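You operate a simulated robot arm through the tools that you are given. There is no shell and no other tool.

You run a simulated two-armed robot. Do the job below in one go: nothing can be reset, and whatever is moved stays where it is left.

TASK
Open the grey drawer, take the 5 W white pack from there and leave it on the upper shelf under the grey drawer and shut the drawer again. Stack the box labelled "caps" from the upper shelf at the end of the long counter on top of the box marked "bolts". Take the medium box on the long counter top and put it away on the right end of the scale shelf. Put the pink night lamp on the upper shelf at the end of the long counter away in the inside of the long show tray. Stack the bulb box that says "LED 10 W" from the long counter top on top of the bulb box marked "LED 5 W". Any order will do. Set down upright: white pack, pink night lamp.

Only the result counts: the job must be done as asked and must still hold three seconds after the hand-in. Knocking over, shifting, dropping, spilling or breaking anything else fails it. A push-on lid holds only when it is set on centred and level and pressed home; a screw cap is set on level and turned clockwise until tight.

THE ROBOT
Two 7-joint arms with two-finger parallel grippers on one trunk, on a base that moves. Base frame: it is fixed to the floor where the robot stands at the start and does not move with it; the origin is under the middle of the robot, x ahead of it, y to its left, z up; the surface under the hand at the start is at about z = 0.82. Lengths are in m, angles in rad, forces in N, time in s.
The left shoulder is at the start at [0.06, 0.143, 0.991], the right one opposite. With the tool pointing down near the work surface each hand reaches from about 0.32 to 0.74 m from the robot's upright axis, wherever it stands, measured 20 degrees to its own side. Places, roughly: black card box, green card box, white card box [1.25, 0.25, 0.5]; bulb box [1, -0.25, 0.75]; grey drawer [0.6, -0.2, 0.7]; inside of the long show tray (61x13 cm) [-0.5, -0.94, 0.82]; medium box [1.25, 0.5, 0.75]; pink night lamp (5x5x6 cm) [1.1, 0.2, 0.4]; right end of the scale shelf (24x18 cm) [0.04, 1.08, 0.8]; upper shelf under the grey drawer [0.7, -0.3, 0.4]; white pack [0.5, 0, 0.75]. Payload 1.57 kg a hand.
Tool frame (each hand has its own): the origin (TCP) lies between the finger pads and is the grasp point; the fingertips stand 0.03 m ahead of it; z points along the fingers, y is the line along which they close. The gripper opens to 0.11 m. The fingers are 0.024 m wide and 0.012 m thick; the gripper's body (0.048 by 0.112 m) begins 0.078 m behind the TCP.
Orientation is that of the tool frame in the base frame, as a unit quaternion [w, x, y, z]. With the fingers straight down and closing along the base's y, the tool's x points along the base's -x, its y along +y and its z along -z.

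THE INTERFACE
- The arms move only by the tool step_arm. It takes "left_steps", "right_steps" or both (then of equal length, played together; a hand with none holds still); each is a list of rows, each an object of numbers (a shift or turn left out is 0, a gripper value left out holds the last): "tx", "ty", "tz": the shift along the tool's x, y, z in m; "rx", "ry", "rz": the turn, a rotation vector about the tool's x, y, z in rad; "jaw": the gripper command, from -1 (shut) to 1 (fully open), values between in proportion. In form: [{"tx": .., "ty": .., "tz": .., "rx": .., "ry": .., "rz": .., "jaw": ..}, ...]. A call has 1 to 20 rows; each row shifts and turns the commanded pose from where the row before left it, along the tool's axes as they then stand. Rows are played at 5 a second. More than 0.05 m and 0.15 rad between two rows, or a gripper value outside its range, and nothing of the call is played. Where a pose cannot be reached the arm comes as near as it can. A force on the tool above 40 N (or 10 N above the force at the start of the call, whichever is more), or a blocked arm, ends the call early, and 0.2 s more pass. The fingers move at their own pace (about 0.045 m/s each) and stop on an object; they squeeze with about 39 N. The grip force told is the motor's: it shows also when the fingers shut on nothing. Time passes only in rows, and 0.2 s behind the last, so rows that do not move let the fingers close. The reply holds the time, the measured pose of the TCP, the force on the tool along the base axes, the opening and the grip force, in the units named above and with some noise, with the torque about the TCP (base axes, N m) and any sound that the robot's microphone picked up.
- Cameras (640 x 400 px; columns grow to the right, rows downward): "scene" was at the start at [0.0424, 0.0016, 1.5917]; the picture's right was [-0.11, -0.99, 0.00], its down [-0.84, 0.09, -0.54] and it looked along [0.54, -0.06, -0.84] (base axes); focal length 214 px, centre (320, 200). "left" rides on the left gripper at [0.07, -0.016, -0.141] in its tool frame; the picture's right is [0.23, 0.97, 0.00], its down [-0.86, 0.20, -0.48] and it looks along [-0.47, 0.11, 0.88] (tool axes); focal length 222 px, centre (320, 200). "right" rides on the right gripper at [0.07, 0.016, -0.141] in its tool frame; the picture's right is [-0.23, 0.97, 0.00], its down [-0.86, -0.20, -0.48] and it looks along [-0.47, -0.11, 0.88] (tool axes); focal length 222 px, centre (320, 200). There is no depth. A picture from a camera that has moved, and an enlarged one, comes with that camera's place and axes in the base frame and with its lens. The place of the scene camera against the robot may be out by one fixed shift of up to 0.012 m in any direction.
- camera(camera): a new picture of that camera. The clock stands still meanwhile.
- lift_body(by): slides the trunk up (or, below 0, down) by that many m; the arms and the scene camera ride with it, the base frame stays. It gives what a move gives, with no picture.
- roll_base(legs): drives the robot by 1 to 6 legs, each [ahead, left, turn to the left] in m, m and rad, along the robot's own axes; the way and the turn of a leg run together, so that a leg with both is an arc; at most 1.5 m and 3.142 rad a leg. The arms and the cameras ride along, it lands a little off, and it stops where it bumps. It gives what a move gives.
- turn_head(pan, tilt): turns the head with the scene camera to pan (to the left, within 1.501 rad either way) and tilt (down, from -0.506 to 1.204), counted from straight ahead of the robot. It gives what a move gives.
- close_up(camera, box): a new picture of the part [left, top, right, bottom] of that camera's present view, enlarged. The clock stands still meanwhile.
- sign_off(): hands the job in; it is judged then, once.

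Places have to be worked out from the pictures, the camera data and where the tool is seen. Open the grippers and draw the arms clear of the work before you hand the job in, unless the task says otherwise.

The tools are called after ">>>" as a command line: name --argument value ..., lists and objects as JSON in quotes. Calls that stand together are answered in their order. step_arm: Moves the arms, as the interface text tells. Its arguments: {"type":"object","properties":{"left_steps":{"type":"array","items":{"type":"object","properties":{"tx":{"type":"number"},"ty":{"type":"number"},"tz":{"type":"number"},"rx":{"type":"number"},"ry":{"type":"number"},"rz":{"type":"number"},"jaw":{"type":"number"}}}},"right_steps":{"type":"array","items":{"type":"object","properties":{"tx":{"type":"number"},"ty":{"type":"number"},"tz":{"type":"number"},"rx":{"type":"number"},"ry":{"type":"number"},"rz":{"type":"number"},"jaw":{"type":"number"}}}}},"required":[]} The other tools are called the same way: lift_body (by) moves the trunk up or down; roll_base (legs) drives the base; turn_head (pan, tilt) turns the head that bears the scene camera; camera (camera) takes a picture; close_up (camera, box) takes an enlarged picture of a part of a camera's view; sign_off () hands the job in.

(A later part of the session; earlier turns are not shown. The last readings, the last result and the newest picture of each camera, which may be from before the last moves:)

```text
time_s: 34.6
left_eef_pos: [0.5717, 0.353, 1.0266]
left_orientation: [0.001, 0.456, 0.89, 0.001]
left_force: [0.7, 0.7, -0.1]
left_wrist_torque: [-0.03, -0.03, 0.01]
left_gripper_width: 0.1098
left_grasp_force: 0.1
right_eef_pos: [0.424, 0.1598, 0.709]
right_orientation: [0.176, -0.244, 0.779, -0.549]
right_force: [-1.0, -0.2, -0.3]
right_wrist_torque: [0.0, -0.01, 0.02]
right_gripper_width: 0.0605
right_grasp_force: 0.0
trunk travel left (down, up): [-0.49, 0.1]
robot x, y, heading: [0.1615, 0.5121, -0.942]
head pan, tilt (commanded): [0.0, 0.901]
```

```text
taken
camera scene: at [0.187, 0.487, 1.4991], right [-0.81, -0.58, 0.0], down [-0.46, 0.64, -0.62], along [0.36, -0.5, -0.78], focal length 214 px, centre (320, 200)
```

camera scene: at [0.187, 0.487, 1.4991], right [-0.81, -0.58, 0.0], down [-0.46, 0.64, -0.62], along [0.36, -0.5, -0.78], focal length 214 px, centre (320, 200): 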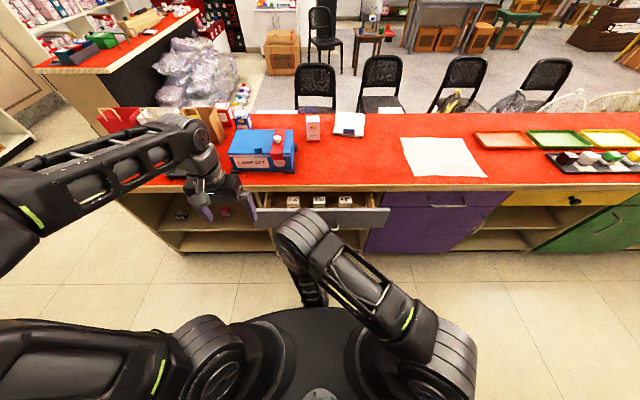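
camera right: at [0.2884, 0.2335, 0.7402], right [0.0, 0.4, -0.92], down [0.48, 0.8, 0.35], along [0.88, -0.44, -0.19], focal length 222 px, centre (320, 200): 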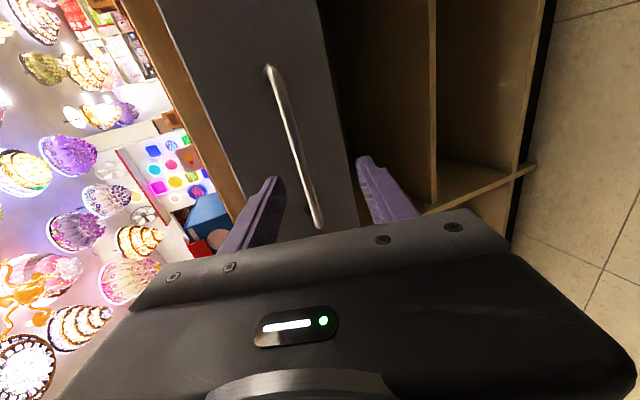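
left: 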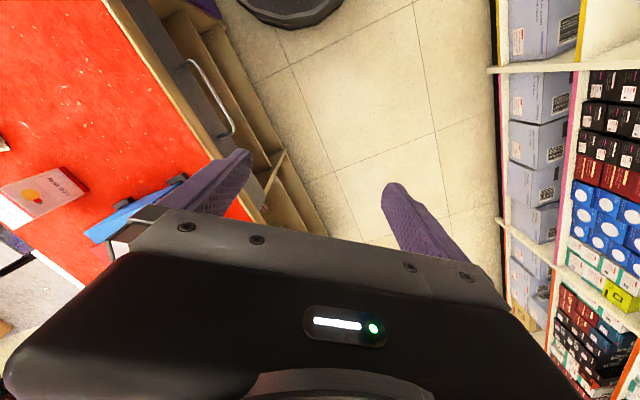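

The hand is free of the handle. I swing the right hand aside to the right and roll it back so it closes horizontally (ready for a later front-on grasp).

>>> step_arm --right_steps '[{"tx": 0.04}, {"tx": 0.04}, {"tx": 0.04}, {"tx": 0.04}, {"tx": 0.04}, {"rz": 0.1428}, {"rz": 0.1428}, {"rz": 0.1428}, {"rz": 0.1428}, {"rz": 0.1428}, {"rz": 0.1428}, {"rz": 0.1428}, {"rz": 0.1428}, {"rz": 0.1428}, {"rz": 0.1428}, {"rz": 0.1428}]'

>>> camera --camera "scene"

>>> close_up --camera "scene" --box '[240, 175, 400, 245]'

```text
time_s: 38.0
left_eef_pos: [0.5743, 0.3545, 1.0245]
left_orientation: [0.001, 0.455, 0.891, -0.001]
left_force: [0.3, -0.7, -0.8]
left_wrist_torque: [-0.01, 0.02, 0.02]
left_gripper_width: 0.1101
left_grasp_force: 0.2
right_eef_pos: [0.3992, 0.0073, 0.7389]
right_orientation: [0.513, 0.379, 0.724, -0.263]
right_force: [0.6, -1.0, 0.4]
right_wrist_torque: [0.0, 0.03, 0.0]
right_gripper_width: 0.0607
right_grasp_force: 0.0
right hand out of reach, approached as far as the arm can: row 9, 10, 11, 12, 13, 14, 15, 16
trunk travel left (down, up): [-0.49, 0.1]
robot x, y, heading: [0.1567, 0.512, -0.944]
head pan, tilt (commanded): [0.0, 0.901]
```

```text
taken
camera scene: at [0.1883, 0.486, 1.4992], right [-0.81, -0.59, 0.0], down [-0.46, 0.64, -0.62], along [0.36, -0.5, -0.78], focal length 214 px, centre (320, 200)
```

scene: 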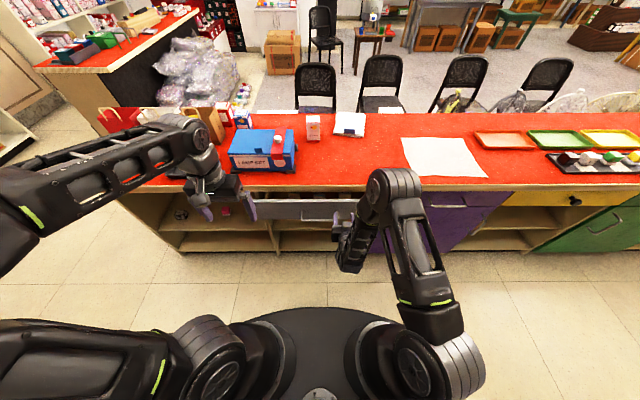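

```text
4.00 times, centred on (320, 210) of scene
camera zoom: at [0.1883, 0.486, 1.4992], right [-0.81, -0.59, 0.0], down [-0.46, 0.64, -0.62], along [0.36, -0.5, -0.78], focal length 858 px, centre (320, 160)
```

zoom: 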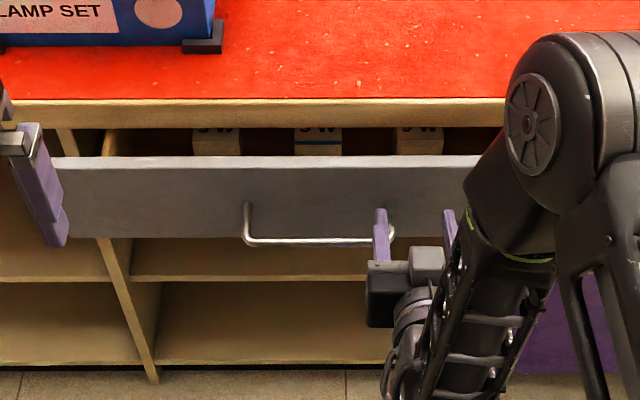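

The right hand was pushed forward by its reach limit and nudged the drawer part-way shut (harmless). I lift that hand straight up and move it right, away from the drawer.

>>> step_arm --right_steps '[{"tx": -0.0377, "tz": -0.0134}, {"tx": -0.0377, "tz": -0.0134}, {"tx": -0.0377, "tz": -0.0134}, {"tx": -0.0377, "tz": -0.0134}, {"tx": -0.0377, "tz": -0.0134}, {"ty": -0.04}, {"ty": -0.04}, {"ty": -0.04}]'

>>> camera --camera "scene"

```text
time_s: 39.9
left_eef_pos: [0.5732, 0.3523, 1.0267]
left_orientation: [0.001, 0.455, 0.89, -0.001]
left_force: [0.1, 0.7, 0.3]
left_wrist_torque: [-0.02, 0.0, 0.0]
left_gripper_width: 0.1101
left_grasp_force: 0.1
right_eef_pos: [0.3461, -0.0288, 0.9363]
right_orientation: [0.512, 0.38, 0.724, -0.264]
right_force: [-0.8, -0.2, 0.0]
right_wrist_torque: [0.0, -0.01, 0.04]
right_gripper_width: 0.0605
right_grasp_force: 0.0
right hand out of reach, approached as far as the arm can: row 7, 8
trunk travel left (down, up): [-0.49, 0.1]
robot x, y, heading: [0.1543, 0.5124, -0.945]
head pan, tilt (commanded): [0.0, 0.901]
```

```text
taken
camera scene: at [0.1874, 0.4856, 1.499], right [-0.81, -0.58, 0.0], down [-0.46, 0.64, -0.62], along [0.36, -0.5, -0.78], focal length 214 px, centre (320, 200)
```

scene: 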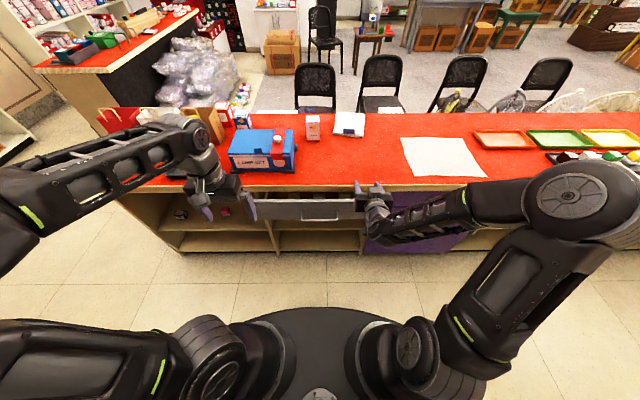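

I'll re-open the drawer from above by gripping the top of its front panel with the left hand. First I bring the left hand over the panel, turning it so it closes fore-aft.

>>> step_arm --left_steps '[{"tx": -0.045, "ty": -0.02, "tz": 0.015}, {"tx": -0.045, "ty": -0.02, "tz": 0.015}, {"tx": -0.045, "ty": -0.02, "tz": 0.015}, {"tx": -0.045, "ty": -0.02, "tz": 0.015}, {"tx": -0.04, "ty": -0.02, "tz": 0.015}, {"rz": 0.1428}, {"rz": 0.1428}, {"rz": 0.1428}, {"rz": 0.1428}, {"rz": 0.1428}, {"rz": 0.1428}, {"rz": 0.1428}, {"rz": 0.1428}, {"rz": 0.1428}, {"rz": 0.1428}, {"rz": 0.1428, "jaw": -0.05}]'

>>> camera --camera "left"

>>> camera --camera "scene"

```text
refused: row 1 steps farther than a row can; nothing moved
```

```text
taken
camera left: at [0.5182, 0.3989, 1.1676], right [0.66, 0.75, 0.0], down [0.66, -0.58, 0.48], along [0.36, -0.32, -0.88], focal length 222 px, centre (320, 200)
```

left: 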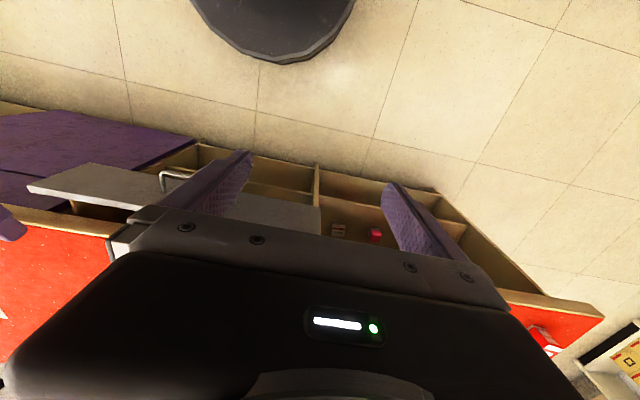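

```text
taken
camera scene: at [0.1874, 0.4856, 1.499], right [-0.81, -0.58, 0.0], down [-0.46, 0.64, -0.62], along [0.36, -0.5, -0.78], focal length 214 px, centre (320, 200)
```

scene: 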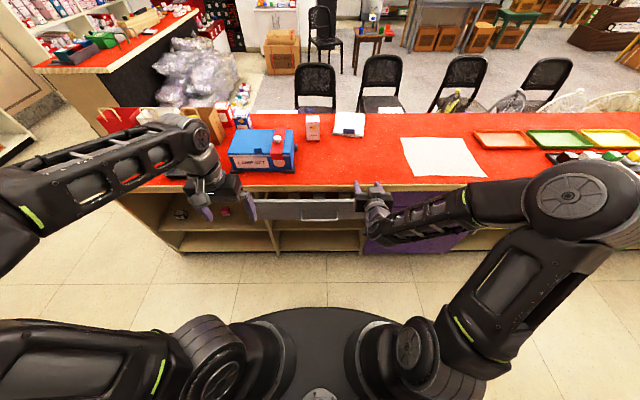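

The step was too long; I resend with smaller rows.

>>> step_arm --left_steps '[{"tx": -0.039, "ty": -0.02, "tz": 0.015}, {"tx": -0.039, "ty": -0.02, "tz": 0.015}, {"tx": -0.039, "ty": -0.02, "tz": 0.015}, {"tx": -0.039, "ty": -0.02, "tz": 0.015}, {"tx": -0.039, "ty": -0.02, "tz": 0.015}, {"tx": -0.039, "ty": -0.02, "tz": 0.015}, {"rz": 0.1428}, {"rz": 0.1428}, {"rz": 0.1428}, {"rz": 0.1428}, {"rz": 0.1428}, {"rz": 0.1428}, {"rz": 0.1428}, {"rz": 0.1428}, {"rz": 0.1428}, {"rz": 0.1428}, {"rz": 0.1428, "jaw": -0.05}]'

>>> camera --camera "left"

>>> camera --camera "scene"

```text
time_s: 43.5
left_eef_pos: [0.6137, 0.0919, 0.9368]
left_orientation: [0.001, 0.952, 0.306, 0.0]
left_force: [-0.2, -0.5, 0.5]
left_wrist_torque: [-0.01, -0.01, -0.04]
left_gripper_width: 0.0759
left_grasp_force: 0.0
right_eef_pos: [0.3457, -0.0296, 0.9354]
right_orientation: [0.513, 0.378, 0.724, -0.263]
right_force: [0.6, 0.4, 0.1]
right_wrist_torque: [0.03, -0.02, 0.02]
right_gripper_width: 0.0604
right_grasp_force: 0.0
trunk travel left (down, up): [-0.49, 0.1]
robot x, y, heading: [0.1583, 0.5133, -0.946]
head pan, tilt (commanded): [0.0, 0.901]
```

```text
taken
camera left: at [0.6594, 0.1454, 1.0773], right [0.75, -0.66, 0.0], down [-0.58, -0.66, 0.48], along [-0.31, -0.36, -0.88], focal length 222 px, centre (320, 200)
```

left: 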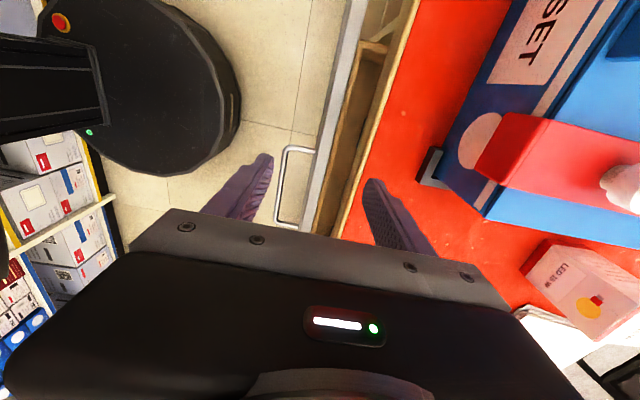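

```text
taken
camera scene: at [0.1878, 0.4856, 1.499], right [-0.81, -0.58, 0.0], down [-0.46, 0.64, -0.62], along [0.36, -0.5, -0.78], focal length 214 px, centre (320, 200)
```

scene: 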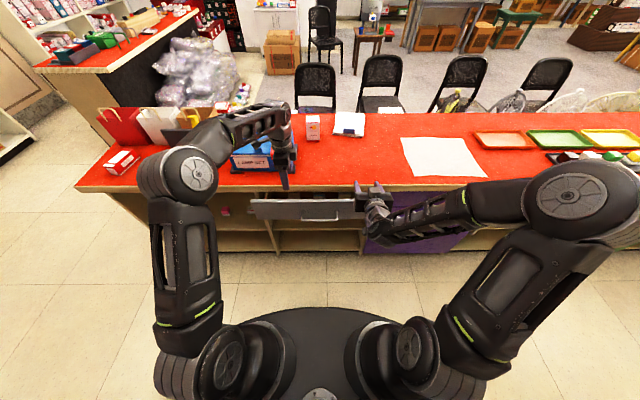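

The left hand is over the drawer; I zoom its camera to measure the panel and the gap to the counter.

>>> close_up --camera "left" --box '[220, 60, 460, 240]'

```text
2.22 times, centred on (340, 150) of left
camera zoom: at [0.6594, 0.1454, 1.0773], right [0.75, -0.66, 0.0], down [-0.58, -0.66, 0.48], along [-0.31, -0.36, -0.88], focal length 494 px, centre (276, 311)
```

zoom: 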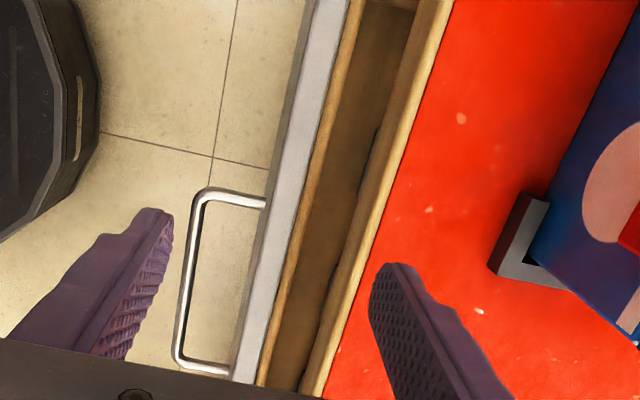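

Panel spans y=+0.010..+0.029 in the hand frame and the counter edge is at +0.057, so the inner finger fits. I centre on the panel, narrow the fingers to 4 cm and go down.

>>> step_arm --left_steps '[{"ty": 0.019, "jaw": -0.27}, {"tz": 0.04}, {"tz": 0.04}, {"tz": 0.01}]'

>>> close_up --camera "left" --box '[220, 60, 460, 240]'

```text
time_s: 44.5
left_eef_pos: [0.6251, 0.0766, 0.8455]
left_orientation: [0.001, 0.952, 0.307, 0.0]
left_force: [-0.4, 0.2, 0.4]
left_wrist_torque: [0.01, -0.01, -0.02]
left_gripper_width: 0.04
left_grasp_force: 0.0
right_eef_pos: [0.3466, -0.0294, 0.9369]
right_orientation: [0.513, 0.379, 0.724, -0.264]
right_force: [-0.7, 0.2, -0.7]
right_wrist_torque: [-0.03, 0.0, 0.0]
right_gripper_width: 0.0606
right_grasp_force: 0.0
trunk travel left (down, up): [-0.49, 0.1]
robot x, y, heading: [0.1585, 0.5141, -0.945]
head pan, tilt (commanded): [0.0, 0.901]
```

```text
2.22 times, centred on (340, 150) of left
camera zoom: at [0.6706, 0.1308, 0.9866], right [0.75, -0.66, 0.0], down [-0.58, -0.66, 0.48], along [-0.31, -0.36, -0.88], focal length 494 px, centre (276, 311)
```

zoom: 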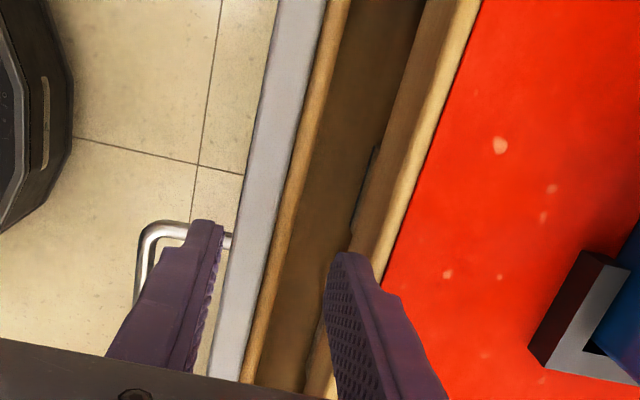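

The closer view puts the panel at y≈−0.016..+0.002; I shift 6 mm back, go down so the tips straddle the panel, and close.

>>> step_arm --left_steps '[{"ty": -0.007}, {"tz": 0.028}, {"tz": 0.028}, {"jaw": -1}, {"jaw": -1}, {"jaw": -1}]'

>>> camera --camera "left"

```text
time_s: 45.9
left_eef_pos: [0.6203, 0.0819, 0.7875]
left_orientation: [0.0, 0.951, 0.308, 0.0]
left_force: [-1.2, 0.2, -1.5]
left_wrist_torque: [-0.38, 0.02, 0.67]
left_gripper_width: 0.0278
left_grasp_force: 33.5
right_eef_pos: [0.3468, -0.0288, 0.9357]
right_orientation: [0.513, 0.379, 0.723, -0.264]
right_force: [-0.2, -0.2, 0.2]
right_wrist_torque: [0.0, 0.0, -0.01]
right_gripper_width: 0.0603
right_grasp_force: 0.1
trunk travel left (down, up): [-0.49, 0.1]
robot x, y, heading: [0.16, 0.5135, -0.948]
head pan, tilt (commanded): [0.0, 0.901]
```

```text
taken
camera left: at [0.6671, 0.136, 0.9295], right [0.75, -0.66, 0.0], down [-0.58, -0.66, 0.48], along [-0.31, -0.36, -0.88], focal length 222 px, centre (320, 200)
```

left: 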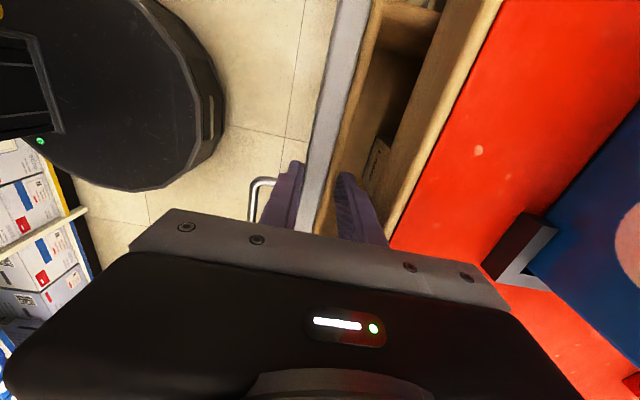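

Panel gripped (2.8 cm thick). I pull it back gently.

>>> step_arm --left_steps '[{"ty": -0.015}, {"ty": -0.015}, {"ty": -0.015}, {"ty": -0.015}, {"ty": -0.01}]'

>>> camera --camera "left"

```text
time_s: 47.0
left_eef_pos: [0.5798, 0.1396, 0.7879]
left_orientation: [-0.001, 0.952, 0.308, 0.001]
left_force: [-0.6, 0.3, -20.7]
left_wrist_torque: [-0.57, -0.25, 0.89]
left_gripper_width: 0.0277
left_grasp_force: 38.5
right_eef_pos: [0.3477, -0.0308, 0.9361]
right_orientation: [0.512, 0.379, 0.724, -0.263]
right_force: [0.5, 0.2, -0.3]
right_wrist_torque: [-0.02, 0.0, -0.02]
right_gripper_width: 0.0606
right_grasp_force: 0.0
trunk travel left (down, up): [-0.49, 0.1]
robot x, y, heading: [0.1556, 0.516, -0.947]
head pan, tilt (commanded): [0.0, 0.901]
```

```text
taken
camera left: at [0.6249, 0.1934, 0.9298], right [0.75, -0.66, 0.0], down [-0.58, -0.66, 0.48], along [-0.31, -0.36, -0.88], focal length 222 px, centre (320, 200)
```

left: 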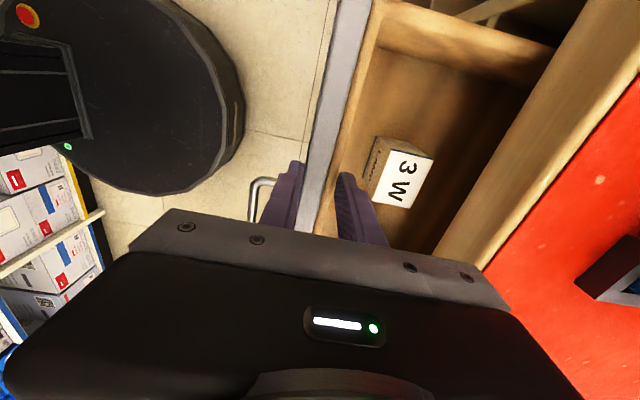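

The drawer opens well; I keep pulling toward its stop.

>>> step_arm --left_steps '[{"ty": -0.012}, {"ty": -0.012}, {"ty": -0.012}]'

>>> camera --camera "left"

```text
time_s: 47.9
left_eef_pos: [0.5574, 0.1689, 0.7884]
left_orientation: [-0.002, 0.952, 0.307, -0.001]
left_force: [-3.5, -1.5, -28.0]
left_wrist_torque: [-0.4, -0.16, 0.87]
left_gripper_width: 0.0281
left_grasp_force: 38.0
right_eef_pos: [0.3458, -0.0304, 0.9352]
right_orientation: [0.513, 0.379, 0.724, -0.264]
right_force: [0.2, -0.1, -0.2]
right_wrist_torque: [-0.01, -0.01, -0.01]
right_gripper_width: 0.0603
right_grasp_force: 0.1
trunk travel left (down, up): [-0.49, 0.1]
robot x, y, heading: [0.1562, 0.5162, -0.941]
head pan, tilt (commanded): [0.0, 0.901]
```

```text
taken
camera left: at [0.6042, 0.2222, 0.9299], right [0.75, -0.66, 0.0], down [-0.58, -0.66, 0.48], along [-0.32, -0.36, -0.88], focal length 222 px, centre (320, 200)
```

left: 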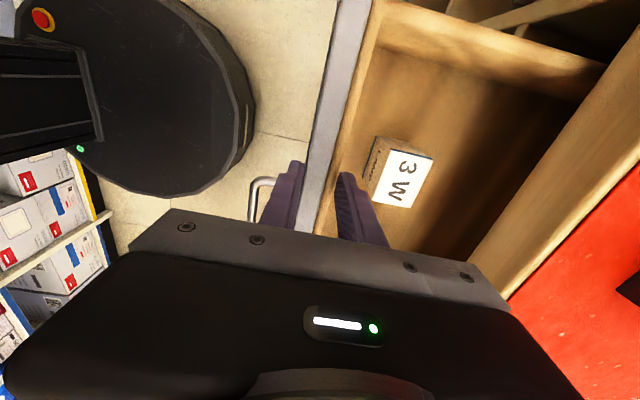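

The drawer is open ~16 cm and the packs are clear of the counter edge. I release, rise, and turn the left hand back to close left-right.

>>> step_arm --left_steps '[{"jaw": -0.1}, {"jaw": -0.1}, {"jaw": -0.1}, {"tz": -0.04}, {"tz": -0.04}, {"tz": -0.04}, {"tz": -0.04, "rz": -0.1428, "jaw": 0.5}, {"rz": -0.1428}, {"rz": -0.1428}, {"rz": -0.1428}, {"rz": -0.1428}, {"rz": -0.1428}, {"rz": -0.1428}, {"rz": -0.1428}, {"rz": -0.1428}, {"rz": -0.1428}, {"rz": -0.1428}]'

>>> camera --camera "left"

>>> close_up --camera "scene" --box '[240, 175, 400, 245]'

```text
time_s: 51.5
left_eef_pos: [0.5582, 0.1684, 0.9506]
left_orientation: [0.001, 0.454, 0.891, 0.0]
left_force: [-0.8, -1.5, 0.5]
left_wrist_torque: [-0.02, -0.02, -0.02]
left_gripper_width: 0.0828
left_grasp_force: 0.0
right_eef_pos: [0.3448, -0.0297, 0.9363]
right_orientation: [0.513, 0.379, 0.724, -0.263]
right_force: [0.5, 0.3, 0.7]
right_wrist_torque: [-0.03, -0.04, 0.01]
right_gripper_width: 0.0605
right_grasp_force: 0.0
trunk travel left (down, up): [-0.49, 0.1]
robot x, y, heading: [0.1597, 0.5152, -0.947]
head pan, tilt (commanded): [0.0, 0.901]
```

```text
taken
camera left: at [0.5034, 0.2151, 1.0918], right [0.65, 0.76, 0.0], down [0.66, -0.57, 0.48], along [0.36, -0.31, -0.88], focal length 222 px, centre (320, 200)
```

left: 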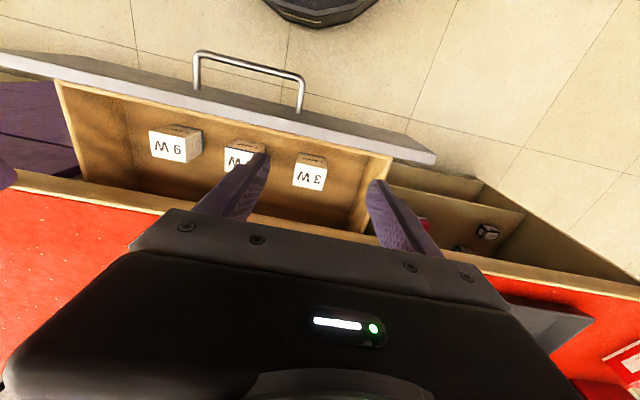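

```text
4.00 times, centred on (320, 210) of scene
camera zoom: at [0.1878, 0.4856, 1.499], right [-0.81, -0.58, 0.0], down [-0.46, 0.64, -0.62], along [0.36, -0.5, -0.78], focal length 858 px, centre (320, 160)
```

zoom: 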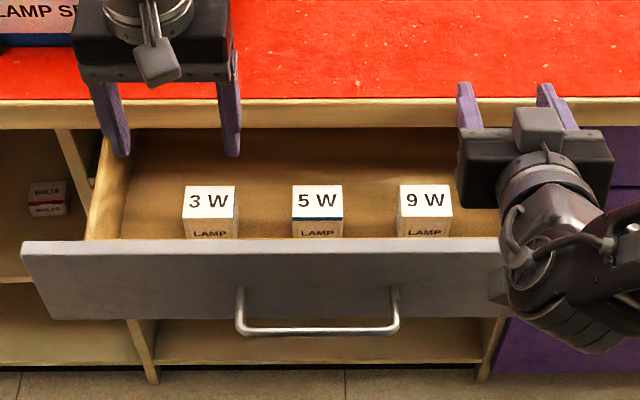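

Clear view: 3 W, 5 W, 9 W packs are in front of the counter edge, and a "BOLTS" box shows on the shelf to the left. I move the left hand over the 5 W pack and look down.

>>> step_arm --left_steps '[{"tx": -0.024, "ty": -0.039}, {"tx": -0.024, "ty": -0.039}, {"tx": -0.024, "ty": -0.039}]'

>>> camera --camera "left"

>>> close_up --camera "left" --box '[220, 60, 420, 185]'

```text
time_s: 52.2
left_eef_pos: [0.5044, 0.0394, 0.9489]
left_orientation: [0.002, 0.455, 0.89, 0.001]
left_force: [-0.4, -0.1, -0.2]
left_wrist_torque: [0.02, 0.0, -0.02]
left_gripper_width: 0.0825
left_grasp_force: 0.0
right_eef_pos: [0.3456, -0.0304, 0.9352]
right_orientation: [0.513, 0.378, 0.725, -0.263]
right_force: [-1.5, -0.3, 0.9]
right_wrist_torque: [-0.01, 0.0, 0.07]
right_gripper_width: 0.0604
right_grasp_force: 0.2
trunk travel left (down, up): [-0.49, 0.1]
robot x, y, heading: [0.156, 0.513, -0.947]
head pan, tilt (commanded): [0.0, 0.901]
```

```text
taken
camera left: at [0.449, 0.0857, 1.0911], right [0.66, 0.75, 0.0], down [0.66, -0.58, 0.48], along [0.36, -0.31, -0.88], focal length 222 px, centre (320, 200)
```

left: 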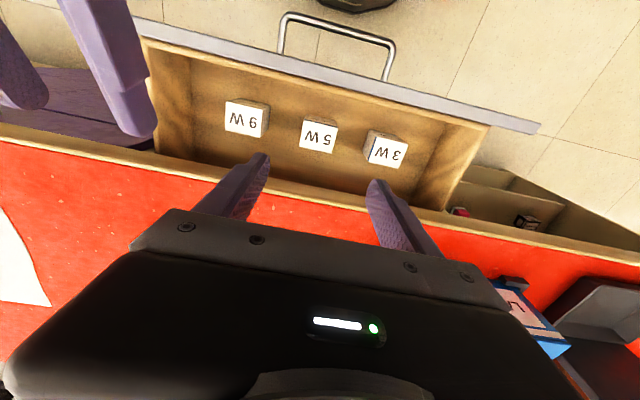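

```text
3.20 times, centred on (320, 122) of left
camera zoom: at [0.449, 0.0857, 1.0911], right [0.66, 0.75, 0.0], down [0.66, -0.58, 0.48], along [0.36, -0.31, -0.88], focal length 711 px, centre (320, 448)
```

zoom: 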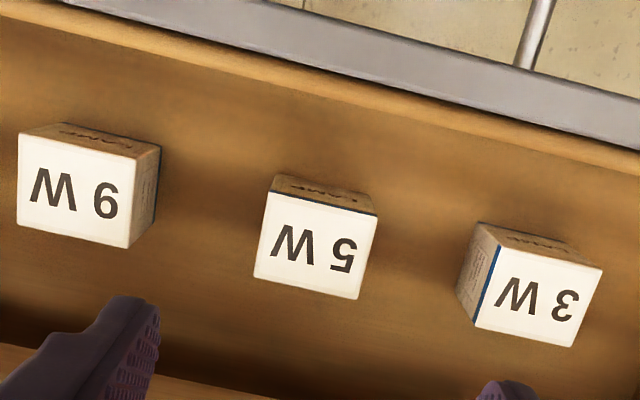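

The 5 W pack is ~5.5×4.3×7 cm, top at z≈0.725, centred 1 cm ahead of the grasp point. I align and descend part way, then check.

>>> step_arm --left_steps '[{"tx": -0.011, "rz": -0.04}, {"tz": 0.045}, {"tz": 0.045}, {"tz": 0.045}, {"tz": 0.035}]'

>>> camera --camera "left"

>>> close_up --camera "scene" --box '[240, 175, 400, 245]'

```text
time_s: 53.5
left_eef_pos: [0.5121, 0.0319, 0.7793]
left_orientation: [0.001, 0.437, 0.899, -0.001]
left_force: [-0.7, -0.7, 0.0]
left_wrist_torque: [-0.05, -0.03, 0.02]
left_gripper_width: 0.0826
left_grasp_force: 0.1
right_eef_pos: [0.3464, -0.0279, 0.9357]
right_orientation: [0.513, 0.379, 0.724, -0.264]
right_force: [0.6, -0.3, -0.3]
right_wrist_torque: [0.02, -0.02, 0.01]
right_gripper_width: 0.0603
right_grasp_force: 0.1
trunk travel left (down, up): [-0.49, 0.1]
robot x, y, heading: [0.1602, 0.5097, -0.946]
head pan, tilt (commanded): [0.0, 0.901]
```

```text
taken
camera left: at [0.4559, 0.0765, 0.9205], right [0.63, 0.78, 0.0], down [0.68, -0.55, 0.48], along [0.37, -0.3, -0.88], focal length 222 px, centre (320, 200)
```

left: 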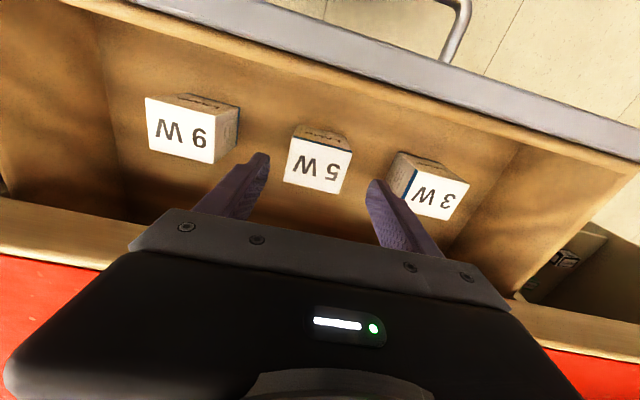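

```text
4.00 times, centred on (320, 210) of scene
camera zoom: at [0.188, 0.4853, 1.499], right [-0.81, -0.58, 0.0], down [-0.46, 0.64, -0.62], along [0.36, -0.5, -0.78], focal length 858 px, centre (320, 160)
```

zoom: 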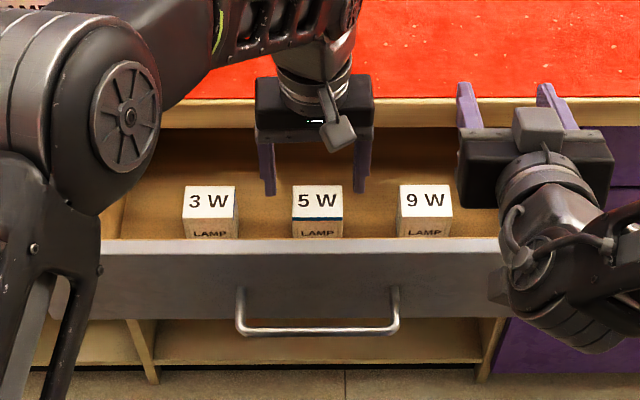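

Well centred. I descend the last 8 cm and close on the pack.

>>> step_arm --left_steps '[{"tz": 0.04}, {"tz": 0.04}, {"jaw": -1}, {"jaw": -1}, {"jaw": -1}, {"jaw": -1}]'

>>> camera --camera "left"

```text
time_s: 54.9
left_eef_pos: [0.5103, 0.0308, 0.6996]
left_orientation: [0.001, 0.438, 0.899, 0.0]
left_force: [0.3, -0.6, 0.8]
left_wrist_torque: [-0.02, 0.0, 0.02]
left_gripper_width: 0.0557
left_grasp_force: 35.1
right_eef_pos: [0.3472, -0.0296, 0.9365]
right_orientation: [0.513, 0.379, 0.724, -0.263]
right_force: [0.1, 0.2, -0.2]
right_wrist_torque: [0.0, -0.01, -0.01]
right_gripper_width: 0.0607
right_grasp_force: 0.0
trunk travel left (down, up): [-0.49, 0.1]
robot x, y, heading: [0.1598, 0.5117, -0.944]
head pan, tilt (commanded): [0.0, 0.901]
```

```text
taken
camera left: at [0.4539, 0.0756, 0.8416], right [0.63, 0.78, 0.0], down [0.68, -0.55, 0.48], along [0.37, -0.3, -0.88], focal length 222 px, centre (320, 200)
```

left: 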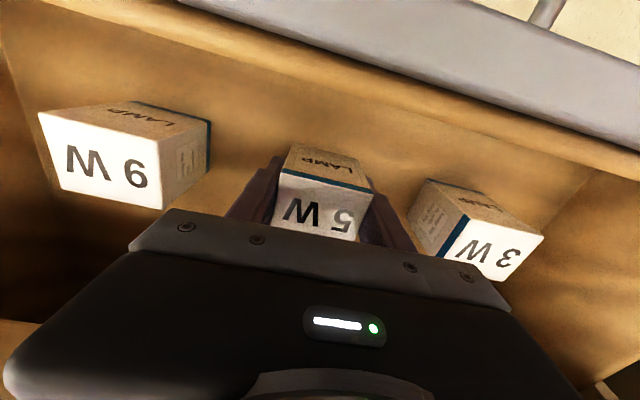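

Pack gripped (5.6 cm). I lift it out and carry it over the counter's front edge to set it down there temporarily.

>>> step_arm --left_steps '[{"tz": -0.045}, {"tz": -0.045}, {"tz": -0.045}, {"tz": -0.045}, {"tz": -0.04}, {"tx": -0.04}, {"tx": -0.04}, {"tx": -0.04}]'

>>> camera --camera "left"

>>> camera --camera "scene"

```text
time_s: 56.6
left_eef_pos: [0.5366, -0.0005, 0.9218]
left_orientation: [-0.001, 0.438, 0.899, -0.001]
left_force: [0.5, -0.3, -0.8]
left_wrist_torque: [-0.03, -0.01, -0.01]
left_gripper_width: 0.0556
left_grasp_force: 39.1
left hand out of reach, approached as far as the arm can: row 7, 8
right_eef_pos: [0.3467, -0.0283, 0.9369]
right_orientation: [0.512, 0.379, 0.724, -0.263]
right_force: [0.2, -1.1, 0.7]
right_wrist_torque: [0.03, -0.01, -0.03]
right_gripper_width: 0.0605
right_grasp_force: 0.1
trunk travel left (down, up): [-0.49, 0.1]
robot x, y, heading: [0.1597, 0.5131, -0.95]
head pan, tilt (commanded): [0.0, 0.901]
```

```text
taken
camera left: at [0.48, 0.0443, 1.0627], right [0.63, 0.78, 0.0], down [0.68, -0.55, 0.48], along [0.37, -0.3, -0.88], focal length 222 px, centre (320, 200)
```

left: 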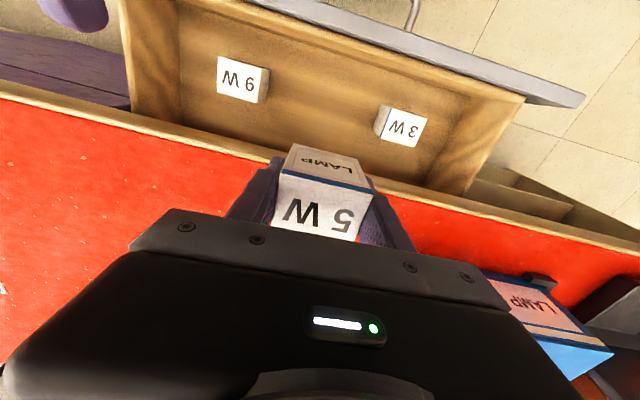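

```text
taken
camera scene: at [0.188, 0.4854, 1.499], right [-0.81, -0.58, 0.0], down [-0.46, 0.64, -0.62], along [0.36, -0.5, -0.78], focal length 214 px, centre (320, 200)
```

scene: 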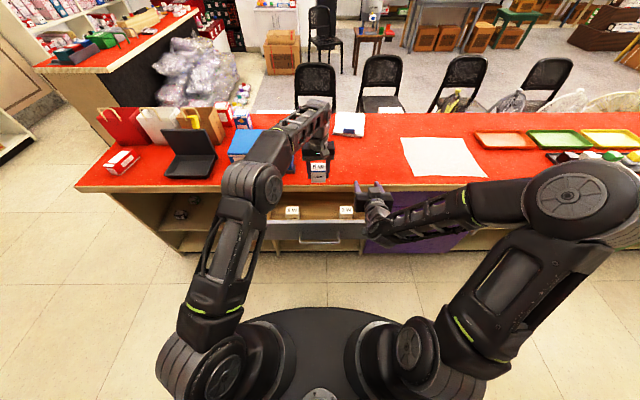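

At this distance the left arm is at full stretch just short of the edge. I drive 8 cm forward (everything overhead is clear) and then place.

>>> roll_base --legs '[[0.09, 0, 0]]'

>>> camera --camera "left"

>>> camera --camera "scene"

```text
time_s: 57.8
left_eef_pos: [0.5904, -0.0758, 0.9198]
left_orientation: [0.002, 0.438, 0.899, 0.001]
left_force: [0.2, -0.9, -1.3]
left_wrist_torque: [0.04, -0.01, 0.0]
left_gripper_width: 0.0555
left_grasp_force: 38.9
right_eef_pos: [0.4001, -0.1044, 0.9366]
right_orientation: [0.513, 0.378, 0.724, -0.263]
right_force: [0.5, -0.2, -0.1]
right_wrist_torque: [-0.01, -0.02, 0.02]
right_gripper_width: 0.0603
right_grasp_force: 0.0
trunk travel left (down, up): [-0.49, 0.1]
robot x, y, heading: [0.2113, 0.4365, -0.947]
head pan, tilt (commanded): [0.0, 0.901]
```

```text
taken
camera left: at [0.5342, -0.0312, 1.0619], right [0.63, 0.78, 0.0], down [0.68, -0.55, 0.48], along [0.37, -0.3, -0.88], focal length 222 px, centre (320, 200)
```

left: 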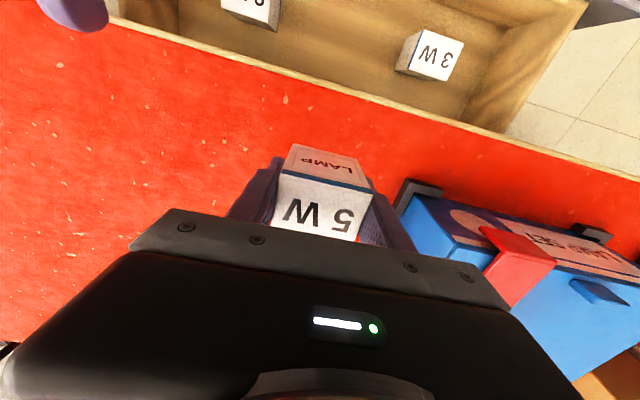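

```text
taken
camera scene: at [0.2426, 0.4095, 1.4989], right [-0.81, -0.58, 0.0], down [-0.46, 0.64, -0.62], along [0.36, -0.5, -0.78], focal length 214 px, centre (320, 200)
```

scene: 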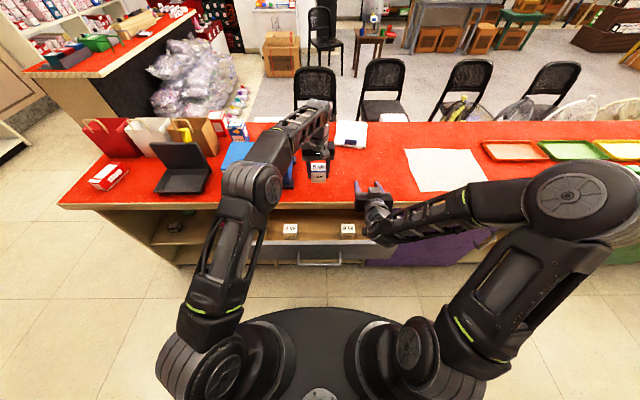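

The pack is over the counter but near the LAMP SET, so I shift right 6 cm before lowering it carefully.

>>> step_arm --left_steps '[{"ty": -0.03}, {"ty": -0.03}, {"tz": 0.025}, {"tz": 0.022}, {"tz": 0.004}]'

>>> camera --camera "left"

>>> close_up --camera "scene" --box '[260, 120, 400, 240]'

```text
time_s: 59.0
left_eef_pos: [0.5753, -0.0861, 0.8685]
left_orientation: [0.0, 0.438, 0.899, 0.0]
left_force: [0.1, -0.3, -0.2]
left_wrist_torque: [0.02, 0.0, 0.01]
left_gripper_width: 0.0554
left_grasp_force: 38.9
left hand out of reach, approached as far as the arm can: row 1, 2
right_eef_pos: [0.4, -0.1043, 0.9373]
right_orientation: [0.511, 0.38, 0.724, -0.264]
right_force: [-0.1, -0.5, 0.0]
right_wrist_torque: [-0.03, 0.02, 0.01]
right_gripper_width: 0.0605
right_grasp_force: 0.1
trunk travel left (down, up): [-0.49, 0.1]
robot x, y, heading: [0.2113, 0.4359, -0.946]
head pan, tilt (commanded): [0.0, 0.901]
```

```text
taken
camera left: at [0.5183, -0.0423, 1.011], right [0.63, 0.78, 0.0], down [0.68, -0.55, 0.48], along [0.37, -0.3, -0.88], focal length 222 px, centre (320, 200)
```

left: 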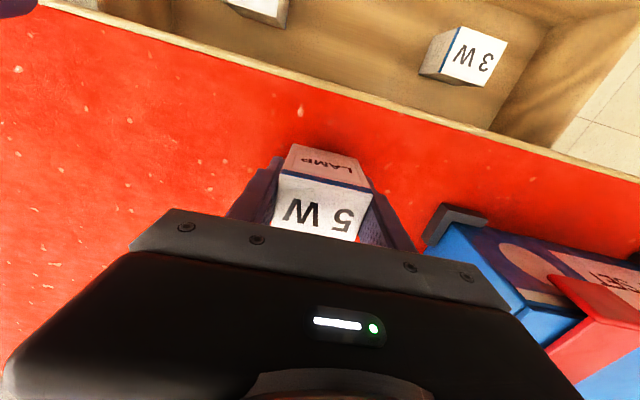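

```text
3.33 times, centred on (330, 180) of scene
camera zoom: at [0.2417, 0.411, 1.499], right [-0.81, -0.58, 0.0], down [-0.46, 0.64, -0.62], along [0.36, -0.5, -0.78], focal length 715 px, centre (287, 267)
```

zoom: 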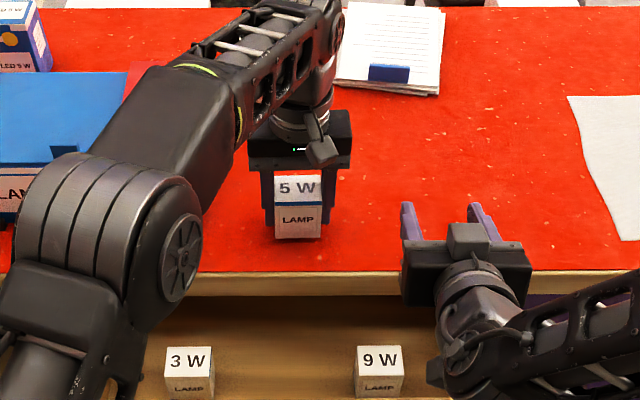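

It's clear of the LAMP SET (its top is ~0.90, the gripper body is at 0.95). I lower in millimetre steps until contact.

>>> step_arm --left_steps '[{"tz": 0.002}, {"tz": 0.002}]'

>>> close_up --camera "scene" --box '[300, 155, 350, 190]'

```text
time_s: 59.6
left_eef_pos: [0.5746, -0.086, 0.8656]
left_orientation: [0.001, 0.438, 0.899, -0.001]
left_force: [-0.6, 0.5, -2.0]
left_wrist_torque: [0.01, 0.02, -0.01]
left_gripper_width: 0.0554
left_grasp_force: 38.7
right_eef_pos: [0.4006, -0.1048, 0.9367]
right_orientation: [0.512, 0.379, 0.724, -0.264]
right_force: [-0.1, 0.1, -0.6]
right_wrist_torque: [0.0, 0.0, 0.0]
right_gripper_width: 0.0605
right_grasp_force: 0.0
trunk travel left (down, up): [-0.49, 0.1]
robot x, y, heading: [0.2112, 0.4397, -0.95]
head pan, tilt (commanded): [0.0, 0.901]
```

```text
11.43 times, centred on (325, 172) of scene
camera zoom: at [0.2416, 0.4109, 1.499], right [-0.81, -0.58, 0.0], down [-0.46, 0.64, -0.62], along [0.36, -0.5, -0.78], focal length 2451 px, centre (263, 514)
```

zoom: 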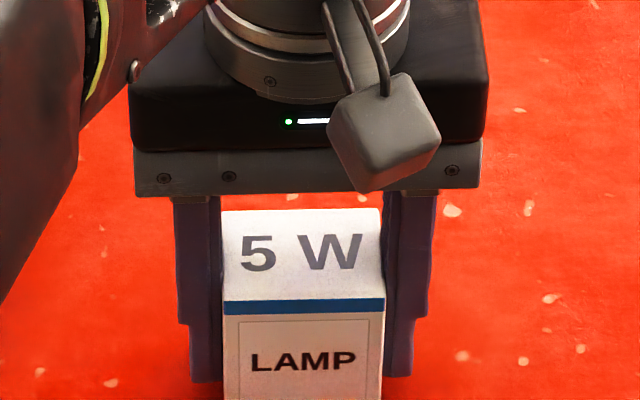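

No contact yet (force within noise). I keep lowering.

>>> step_arm --left_steps '[{"tz": 0.002}, {"tz": 0.002}]'

>>> step_arm --left_steps '[{"tz": 0.002}, {"tz": 0.0}]'

```text
time_s: 60.2
left_eef_pos: [0.5743, -0.0869, 0.8608]
left_orientation: [0.0, 0.438, 0.899, 0.0]
left_force: [0.6, 0.7, 0.0]
left_wrist_torque: [0.02, 0.0, 0.01]
left_gripper_width: 0.0554
left_grasp_force: 38.8
right_eef_pos: [0.4008, -0.1022, 0.9365]
right_orientation: [0.513, 0.379, 0.723, -0.265]
right_force: [0.2, 0.6, -0.2]
right_wrist_torque: [-0.01, 0.02, 0.02]
right_gripper_width: 0.0605
right_grasp_force: 0.0
trunk travel left (down, up): [-0.49, 0.1]
robot x, y, heading: [0.2133, 0.4403, -0.947]
head pan, tilt (commanded): [0.0, 0.901]
```

```text
time_s: 60.8
left_eef_pos: [0.5742, -0.0864, 0.86]
left_orientation: [0.001, 0.438, 0.899, 0.0]
left_force: [-0.2, 1.1, 2.5]
left_wrist_torque: [-0.02, 0.03, -0.03]
left_gripper_width: 0.0553
left_grasp_force: 38.9
right_eef_pos: [0.3998, -0.1021, 0.937]
right_orientation: [0.513, 0.379, 0.723, -0.264]
right_force: [0.4, 0.5, -0.7]
right_wrist_torque: [0.03, 0.0, 0.0]
right_gripper_width: 0.0602
right_grasp_force: 0.0
trunk travel left (down, up): [-0.49, 0.1]
robot x, y, heading: [0.2098, 0.4381, -0.944]
head pan, tilt (commanded): [0.0, 0.901]
```

Possibly first touch (2.5 N). One more 2 mm step to confirm.

>>> step_arm --left_steps '[{"tz": 0.002}, {"tz": 0.0}]'

```text
time_s: 61.4
left_eef_pos: [0.5741, -0.0869, 0.8595]
left_orientation: [0.003, 0.438, 0.899, -0.001]
left_force: [-0.9, 2.8, 16.2]
left_wrist_torque: [0.27, 0.04, -0.03]
left_gripper_width: 0.0552
left_grasp_force: 38.9
right_eef_pos: [0.3982, -0.1027, 0.9377]
right_orientation: [0.513, 0.379, 0.723, -0.264]
right_force: [-0.3, -0.8, -0.3]
right_wrist_torque: [0.01, -0.03, -0.01]
right_gripper_width: 0.0604
right_grasp_force: 0.1
trunk travel left (down, up): [-0.49, 0.1]
robot x, y, heading: [0.2134, 0.4431, -0.947]
head pan, tilt (commanded): [0.0, 0.901]
```

Contact confirmed (16 N). I release the pack, rise, and retract the left hand.

>>> step_arm --left_steps '[{"tz": -0.001}, {"jaw": 0.4}, {"jaw": 0.4}, {"jaw": 0.4}, {"tz": -0.04}, {"tz": -0.04}, {"tz": -0.04}, {"tx": 0.045}, {"tx": 0.045}, {"tx": 0.045}, {"tx": 0.045}]'

>>> camera --camera "scene"

>>> camera --camera "left"

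```text
time_s: 63.8
left_eef_pos: [0.4626, 0.0579, 0.9183]
left_orientation: [0.001, 0.438, 0.899, 0.0]
left_force: [0.4, 0.0, -1.6]
left_wrist_torque: [-0.01, -0.02, -0.01]
left_gripper_width: 0.077
left_grasp_force: 0.0
left hand out of reach, approached as far as the arm can: row 6, 7
right_eef_pos: [0.3992, -0.1029, 0.9372]
right_orientation: [0.514, 0.378, 0.724, -0.263]
right_force: [-0.1, 0.0, 0.7]
right_wrist_torque: [0.03, -0.01, 0.03]
right_gripper_width: 0.0607
right_grasp_force: 0.0
trunk travel left (down, up): [-0.49, 0.1]
robot x, y, heading: [0.212, 0.44, -0.947]
head pan, tilt (commanded): [0.0, 0.901]
```

```text
taken
camera scene: at [0.2412, 0.4118, 1.499], right [-0.81, -0.58, 0.0], down [-0.46, 0.64, -0.62], along [0.36, -0.5, -0.78], focal length 214 px, centre (320, 200)
```

scene: 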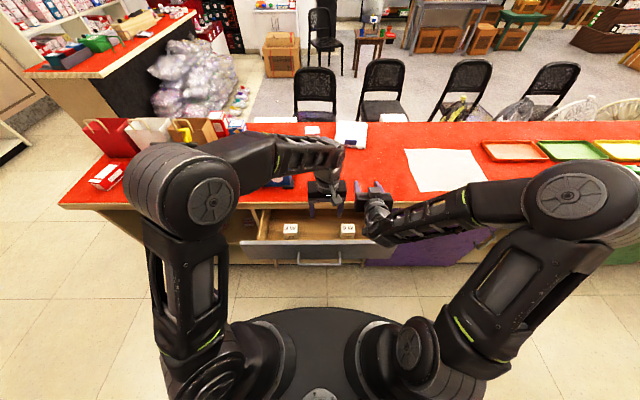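

```text
taken
camera left: at [0.4063, 0.1014, 1.0595], right [0.63, 0.78, 0.0], down [0.68, -0.55, 0.48], along [0.37, -0.3, -0.88], focal length 222 px, centre (320, 200)
```

left: 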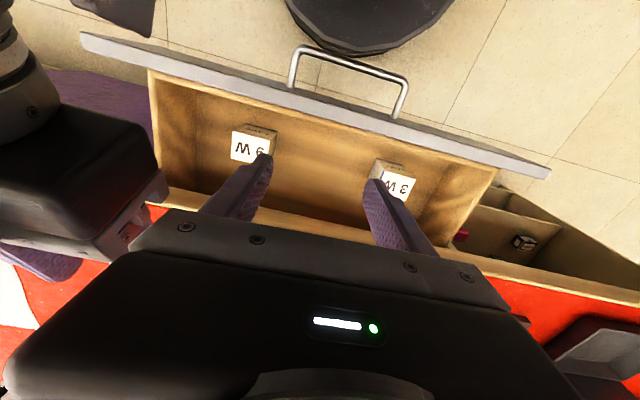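

I raise the trunk back up to gain clearance and check that the pack stands well.

>>> lift_body --by 0.1

>>> step_arm --left_steps '[{"ty": 0.045}, {"ty": 0.045}, {"ty": 0.045}, {"ty": 0.045}]'

>>> close_up --camera "scene" --box '[220, 100, 420, 260]'

```text
time_s: 65.1
left_eef_pos: [0.4637, 0.0568, 1.0167]
left_orientation: [0.0, 0.438, 0.899, 0.0]
left_force: [0.0, -0.5, -0.9]
left_wrist_torque: [0.0, -0.04, 0.02]
left_gripper_width: 0.077
left_grasp_force: 0.1
right_eef_pos: [0.4, -0.1039, 1.0359]
right_orientation: [0.512, 0.379, 0.724, -0.263]
right_force: [0.2, 0.3, 1.0]
right_wrist_torque: [-0.01, 0.01, 0.0]
right_gripper_width: 0.0603
right_grasp_force: 0.0
trunk travel left (down, up): [-0.59, 0.0]
robot x, y, heading: [0.2101, 0.4378, -0.945]
head pan, tilt (commanded): [0.0, 0.901]
```

```text
time_s: 66.1
left_eef_pos: [0.6064, 0.1648, 1.0174]
left_orientation: [0.0, 0.438, 0.899, -0.001]
left_force: [0.4, 0.5, 0.6]
left_wrist_torque: [0.02, 0.01, -0.03]
left_gripper_width: 0.0772
left_grasp_force: 0.0
right_eef_pos: [0.4001, -0.1041, 1.0366]
right_orientation: [0.514, 0.378, 0.724, -0.264]
right_force: [-1.1, 0.0, 0.0]
right_wrist_torque: [-0.04, 0.04, -0.02]
right_gripper_width: 0.0608
right_grasp_force: 0.0
trunk travel left (down, up): [-0.59, 0.0]
robot x, y, heading: [0.2133, 0.4412, -0.949]
head pan, tilt (commanded): [0.0, 0.901]
```

```text
2.50 times, centred on (320, 180) of scene
camera zoom: at [0.2421, 0.4118, 1.599], right [-0.81, -0.58, 0.0], down [-0.46, 0.64, -0.62], along [0.36, -0.5, -0.78], focal length 536 px, centre (320, 250)
```

zoom: 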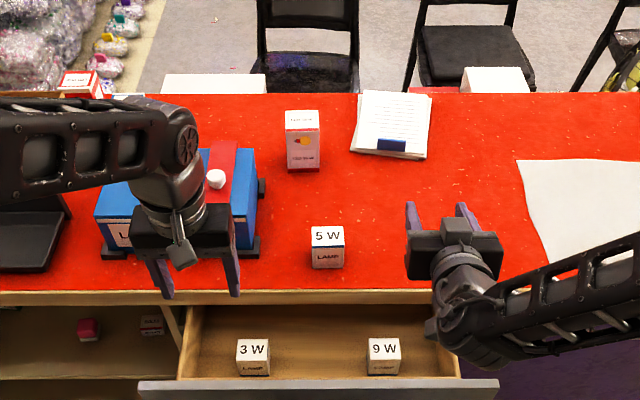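

The 5 W pack stands upright on the counter. Now I check the right hand's camera before a front-on grasp.

>>> camera --camera "right"

```text
taken
camera right: at [0.3235, 0.035, 1.0182], right [0.84, 0.5, 0.22], down [-0.26, 0.02, 0.96], along [0.47, -0.87, 0.14], focal length 222 px, centre (320, 200)
```

right: 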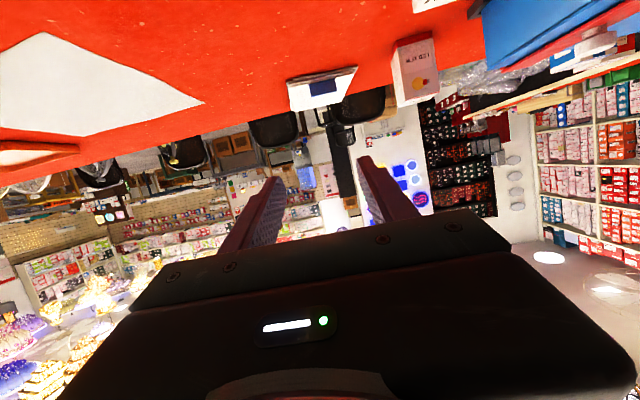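

The camera is under the hand. I swing the right hand left in line with the pack, align its yaw, and lower it in front of the pack.

>>> step_arm --right_steps '[{"ty": 0.038, "jaw": 0.5}, {"ty": 0.038}, {"ty": 0.038}, {"ty": 0.037}, {"rx": -0.05, "rz": -0.018}]'

>>> close_up --camera "scene" --box '[220, 100, 420, 260]'

```text
time_s: 67.3
left_eef_pos: [0.6047, 0.1642, 1.0176]
left_orientation: [0.001, 0.438, 0.899, 0.0]
left_force: [-0.4, -0.2, -0.3]
left_wrist_torque: [-0.02, 0.02, -0.01]
left_gripper_width: 0.077
left_grasp_force: 0.0
right_eef_pos: [0.5212, -0.0181, 1.0367]
right_orientation: [0.52, 0.359, 0.733, -0.25]
right_force: [-0.9, -0.1, 0.2]
right_wrist_torque: [-0.01, -0.03, 0.02]
right_gripper_width: 0.0825
right_grasp_force: 0.1
trunk travel left (down, up): [-0.59, 0.0]
robot x, y, heading: [0.2134, 0.4412, -0.944]
head pan, tilt (commanded): [0.0, 0.901]
```

```text
2.50 times, centred on (320, 180) of scene
camera zoom: at [0.2406, 0.4108, 1.599], right [-0.81, -0.58, 0.0], down [-0.46, 0.64, -0.62], along [0.36, -0.5, -0.78], focal length 536 px, centre (320, 250)
```

zoom: 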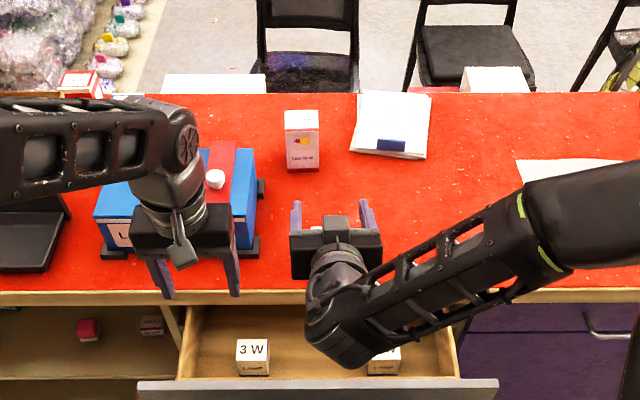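

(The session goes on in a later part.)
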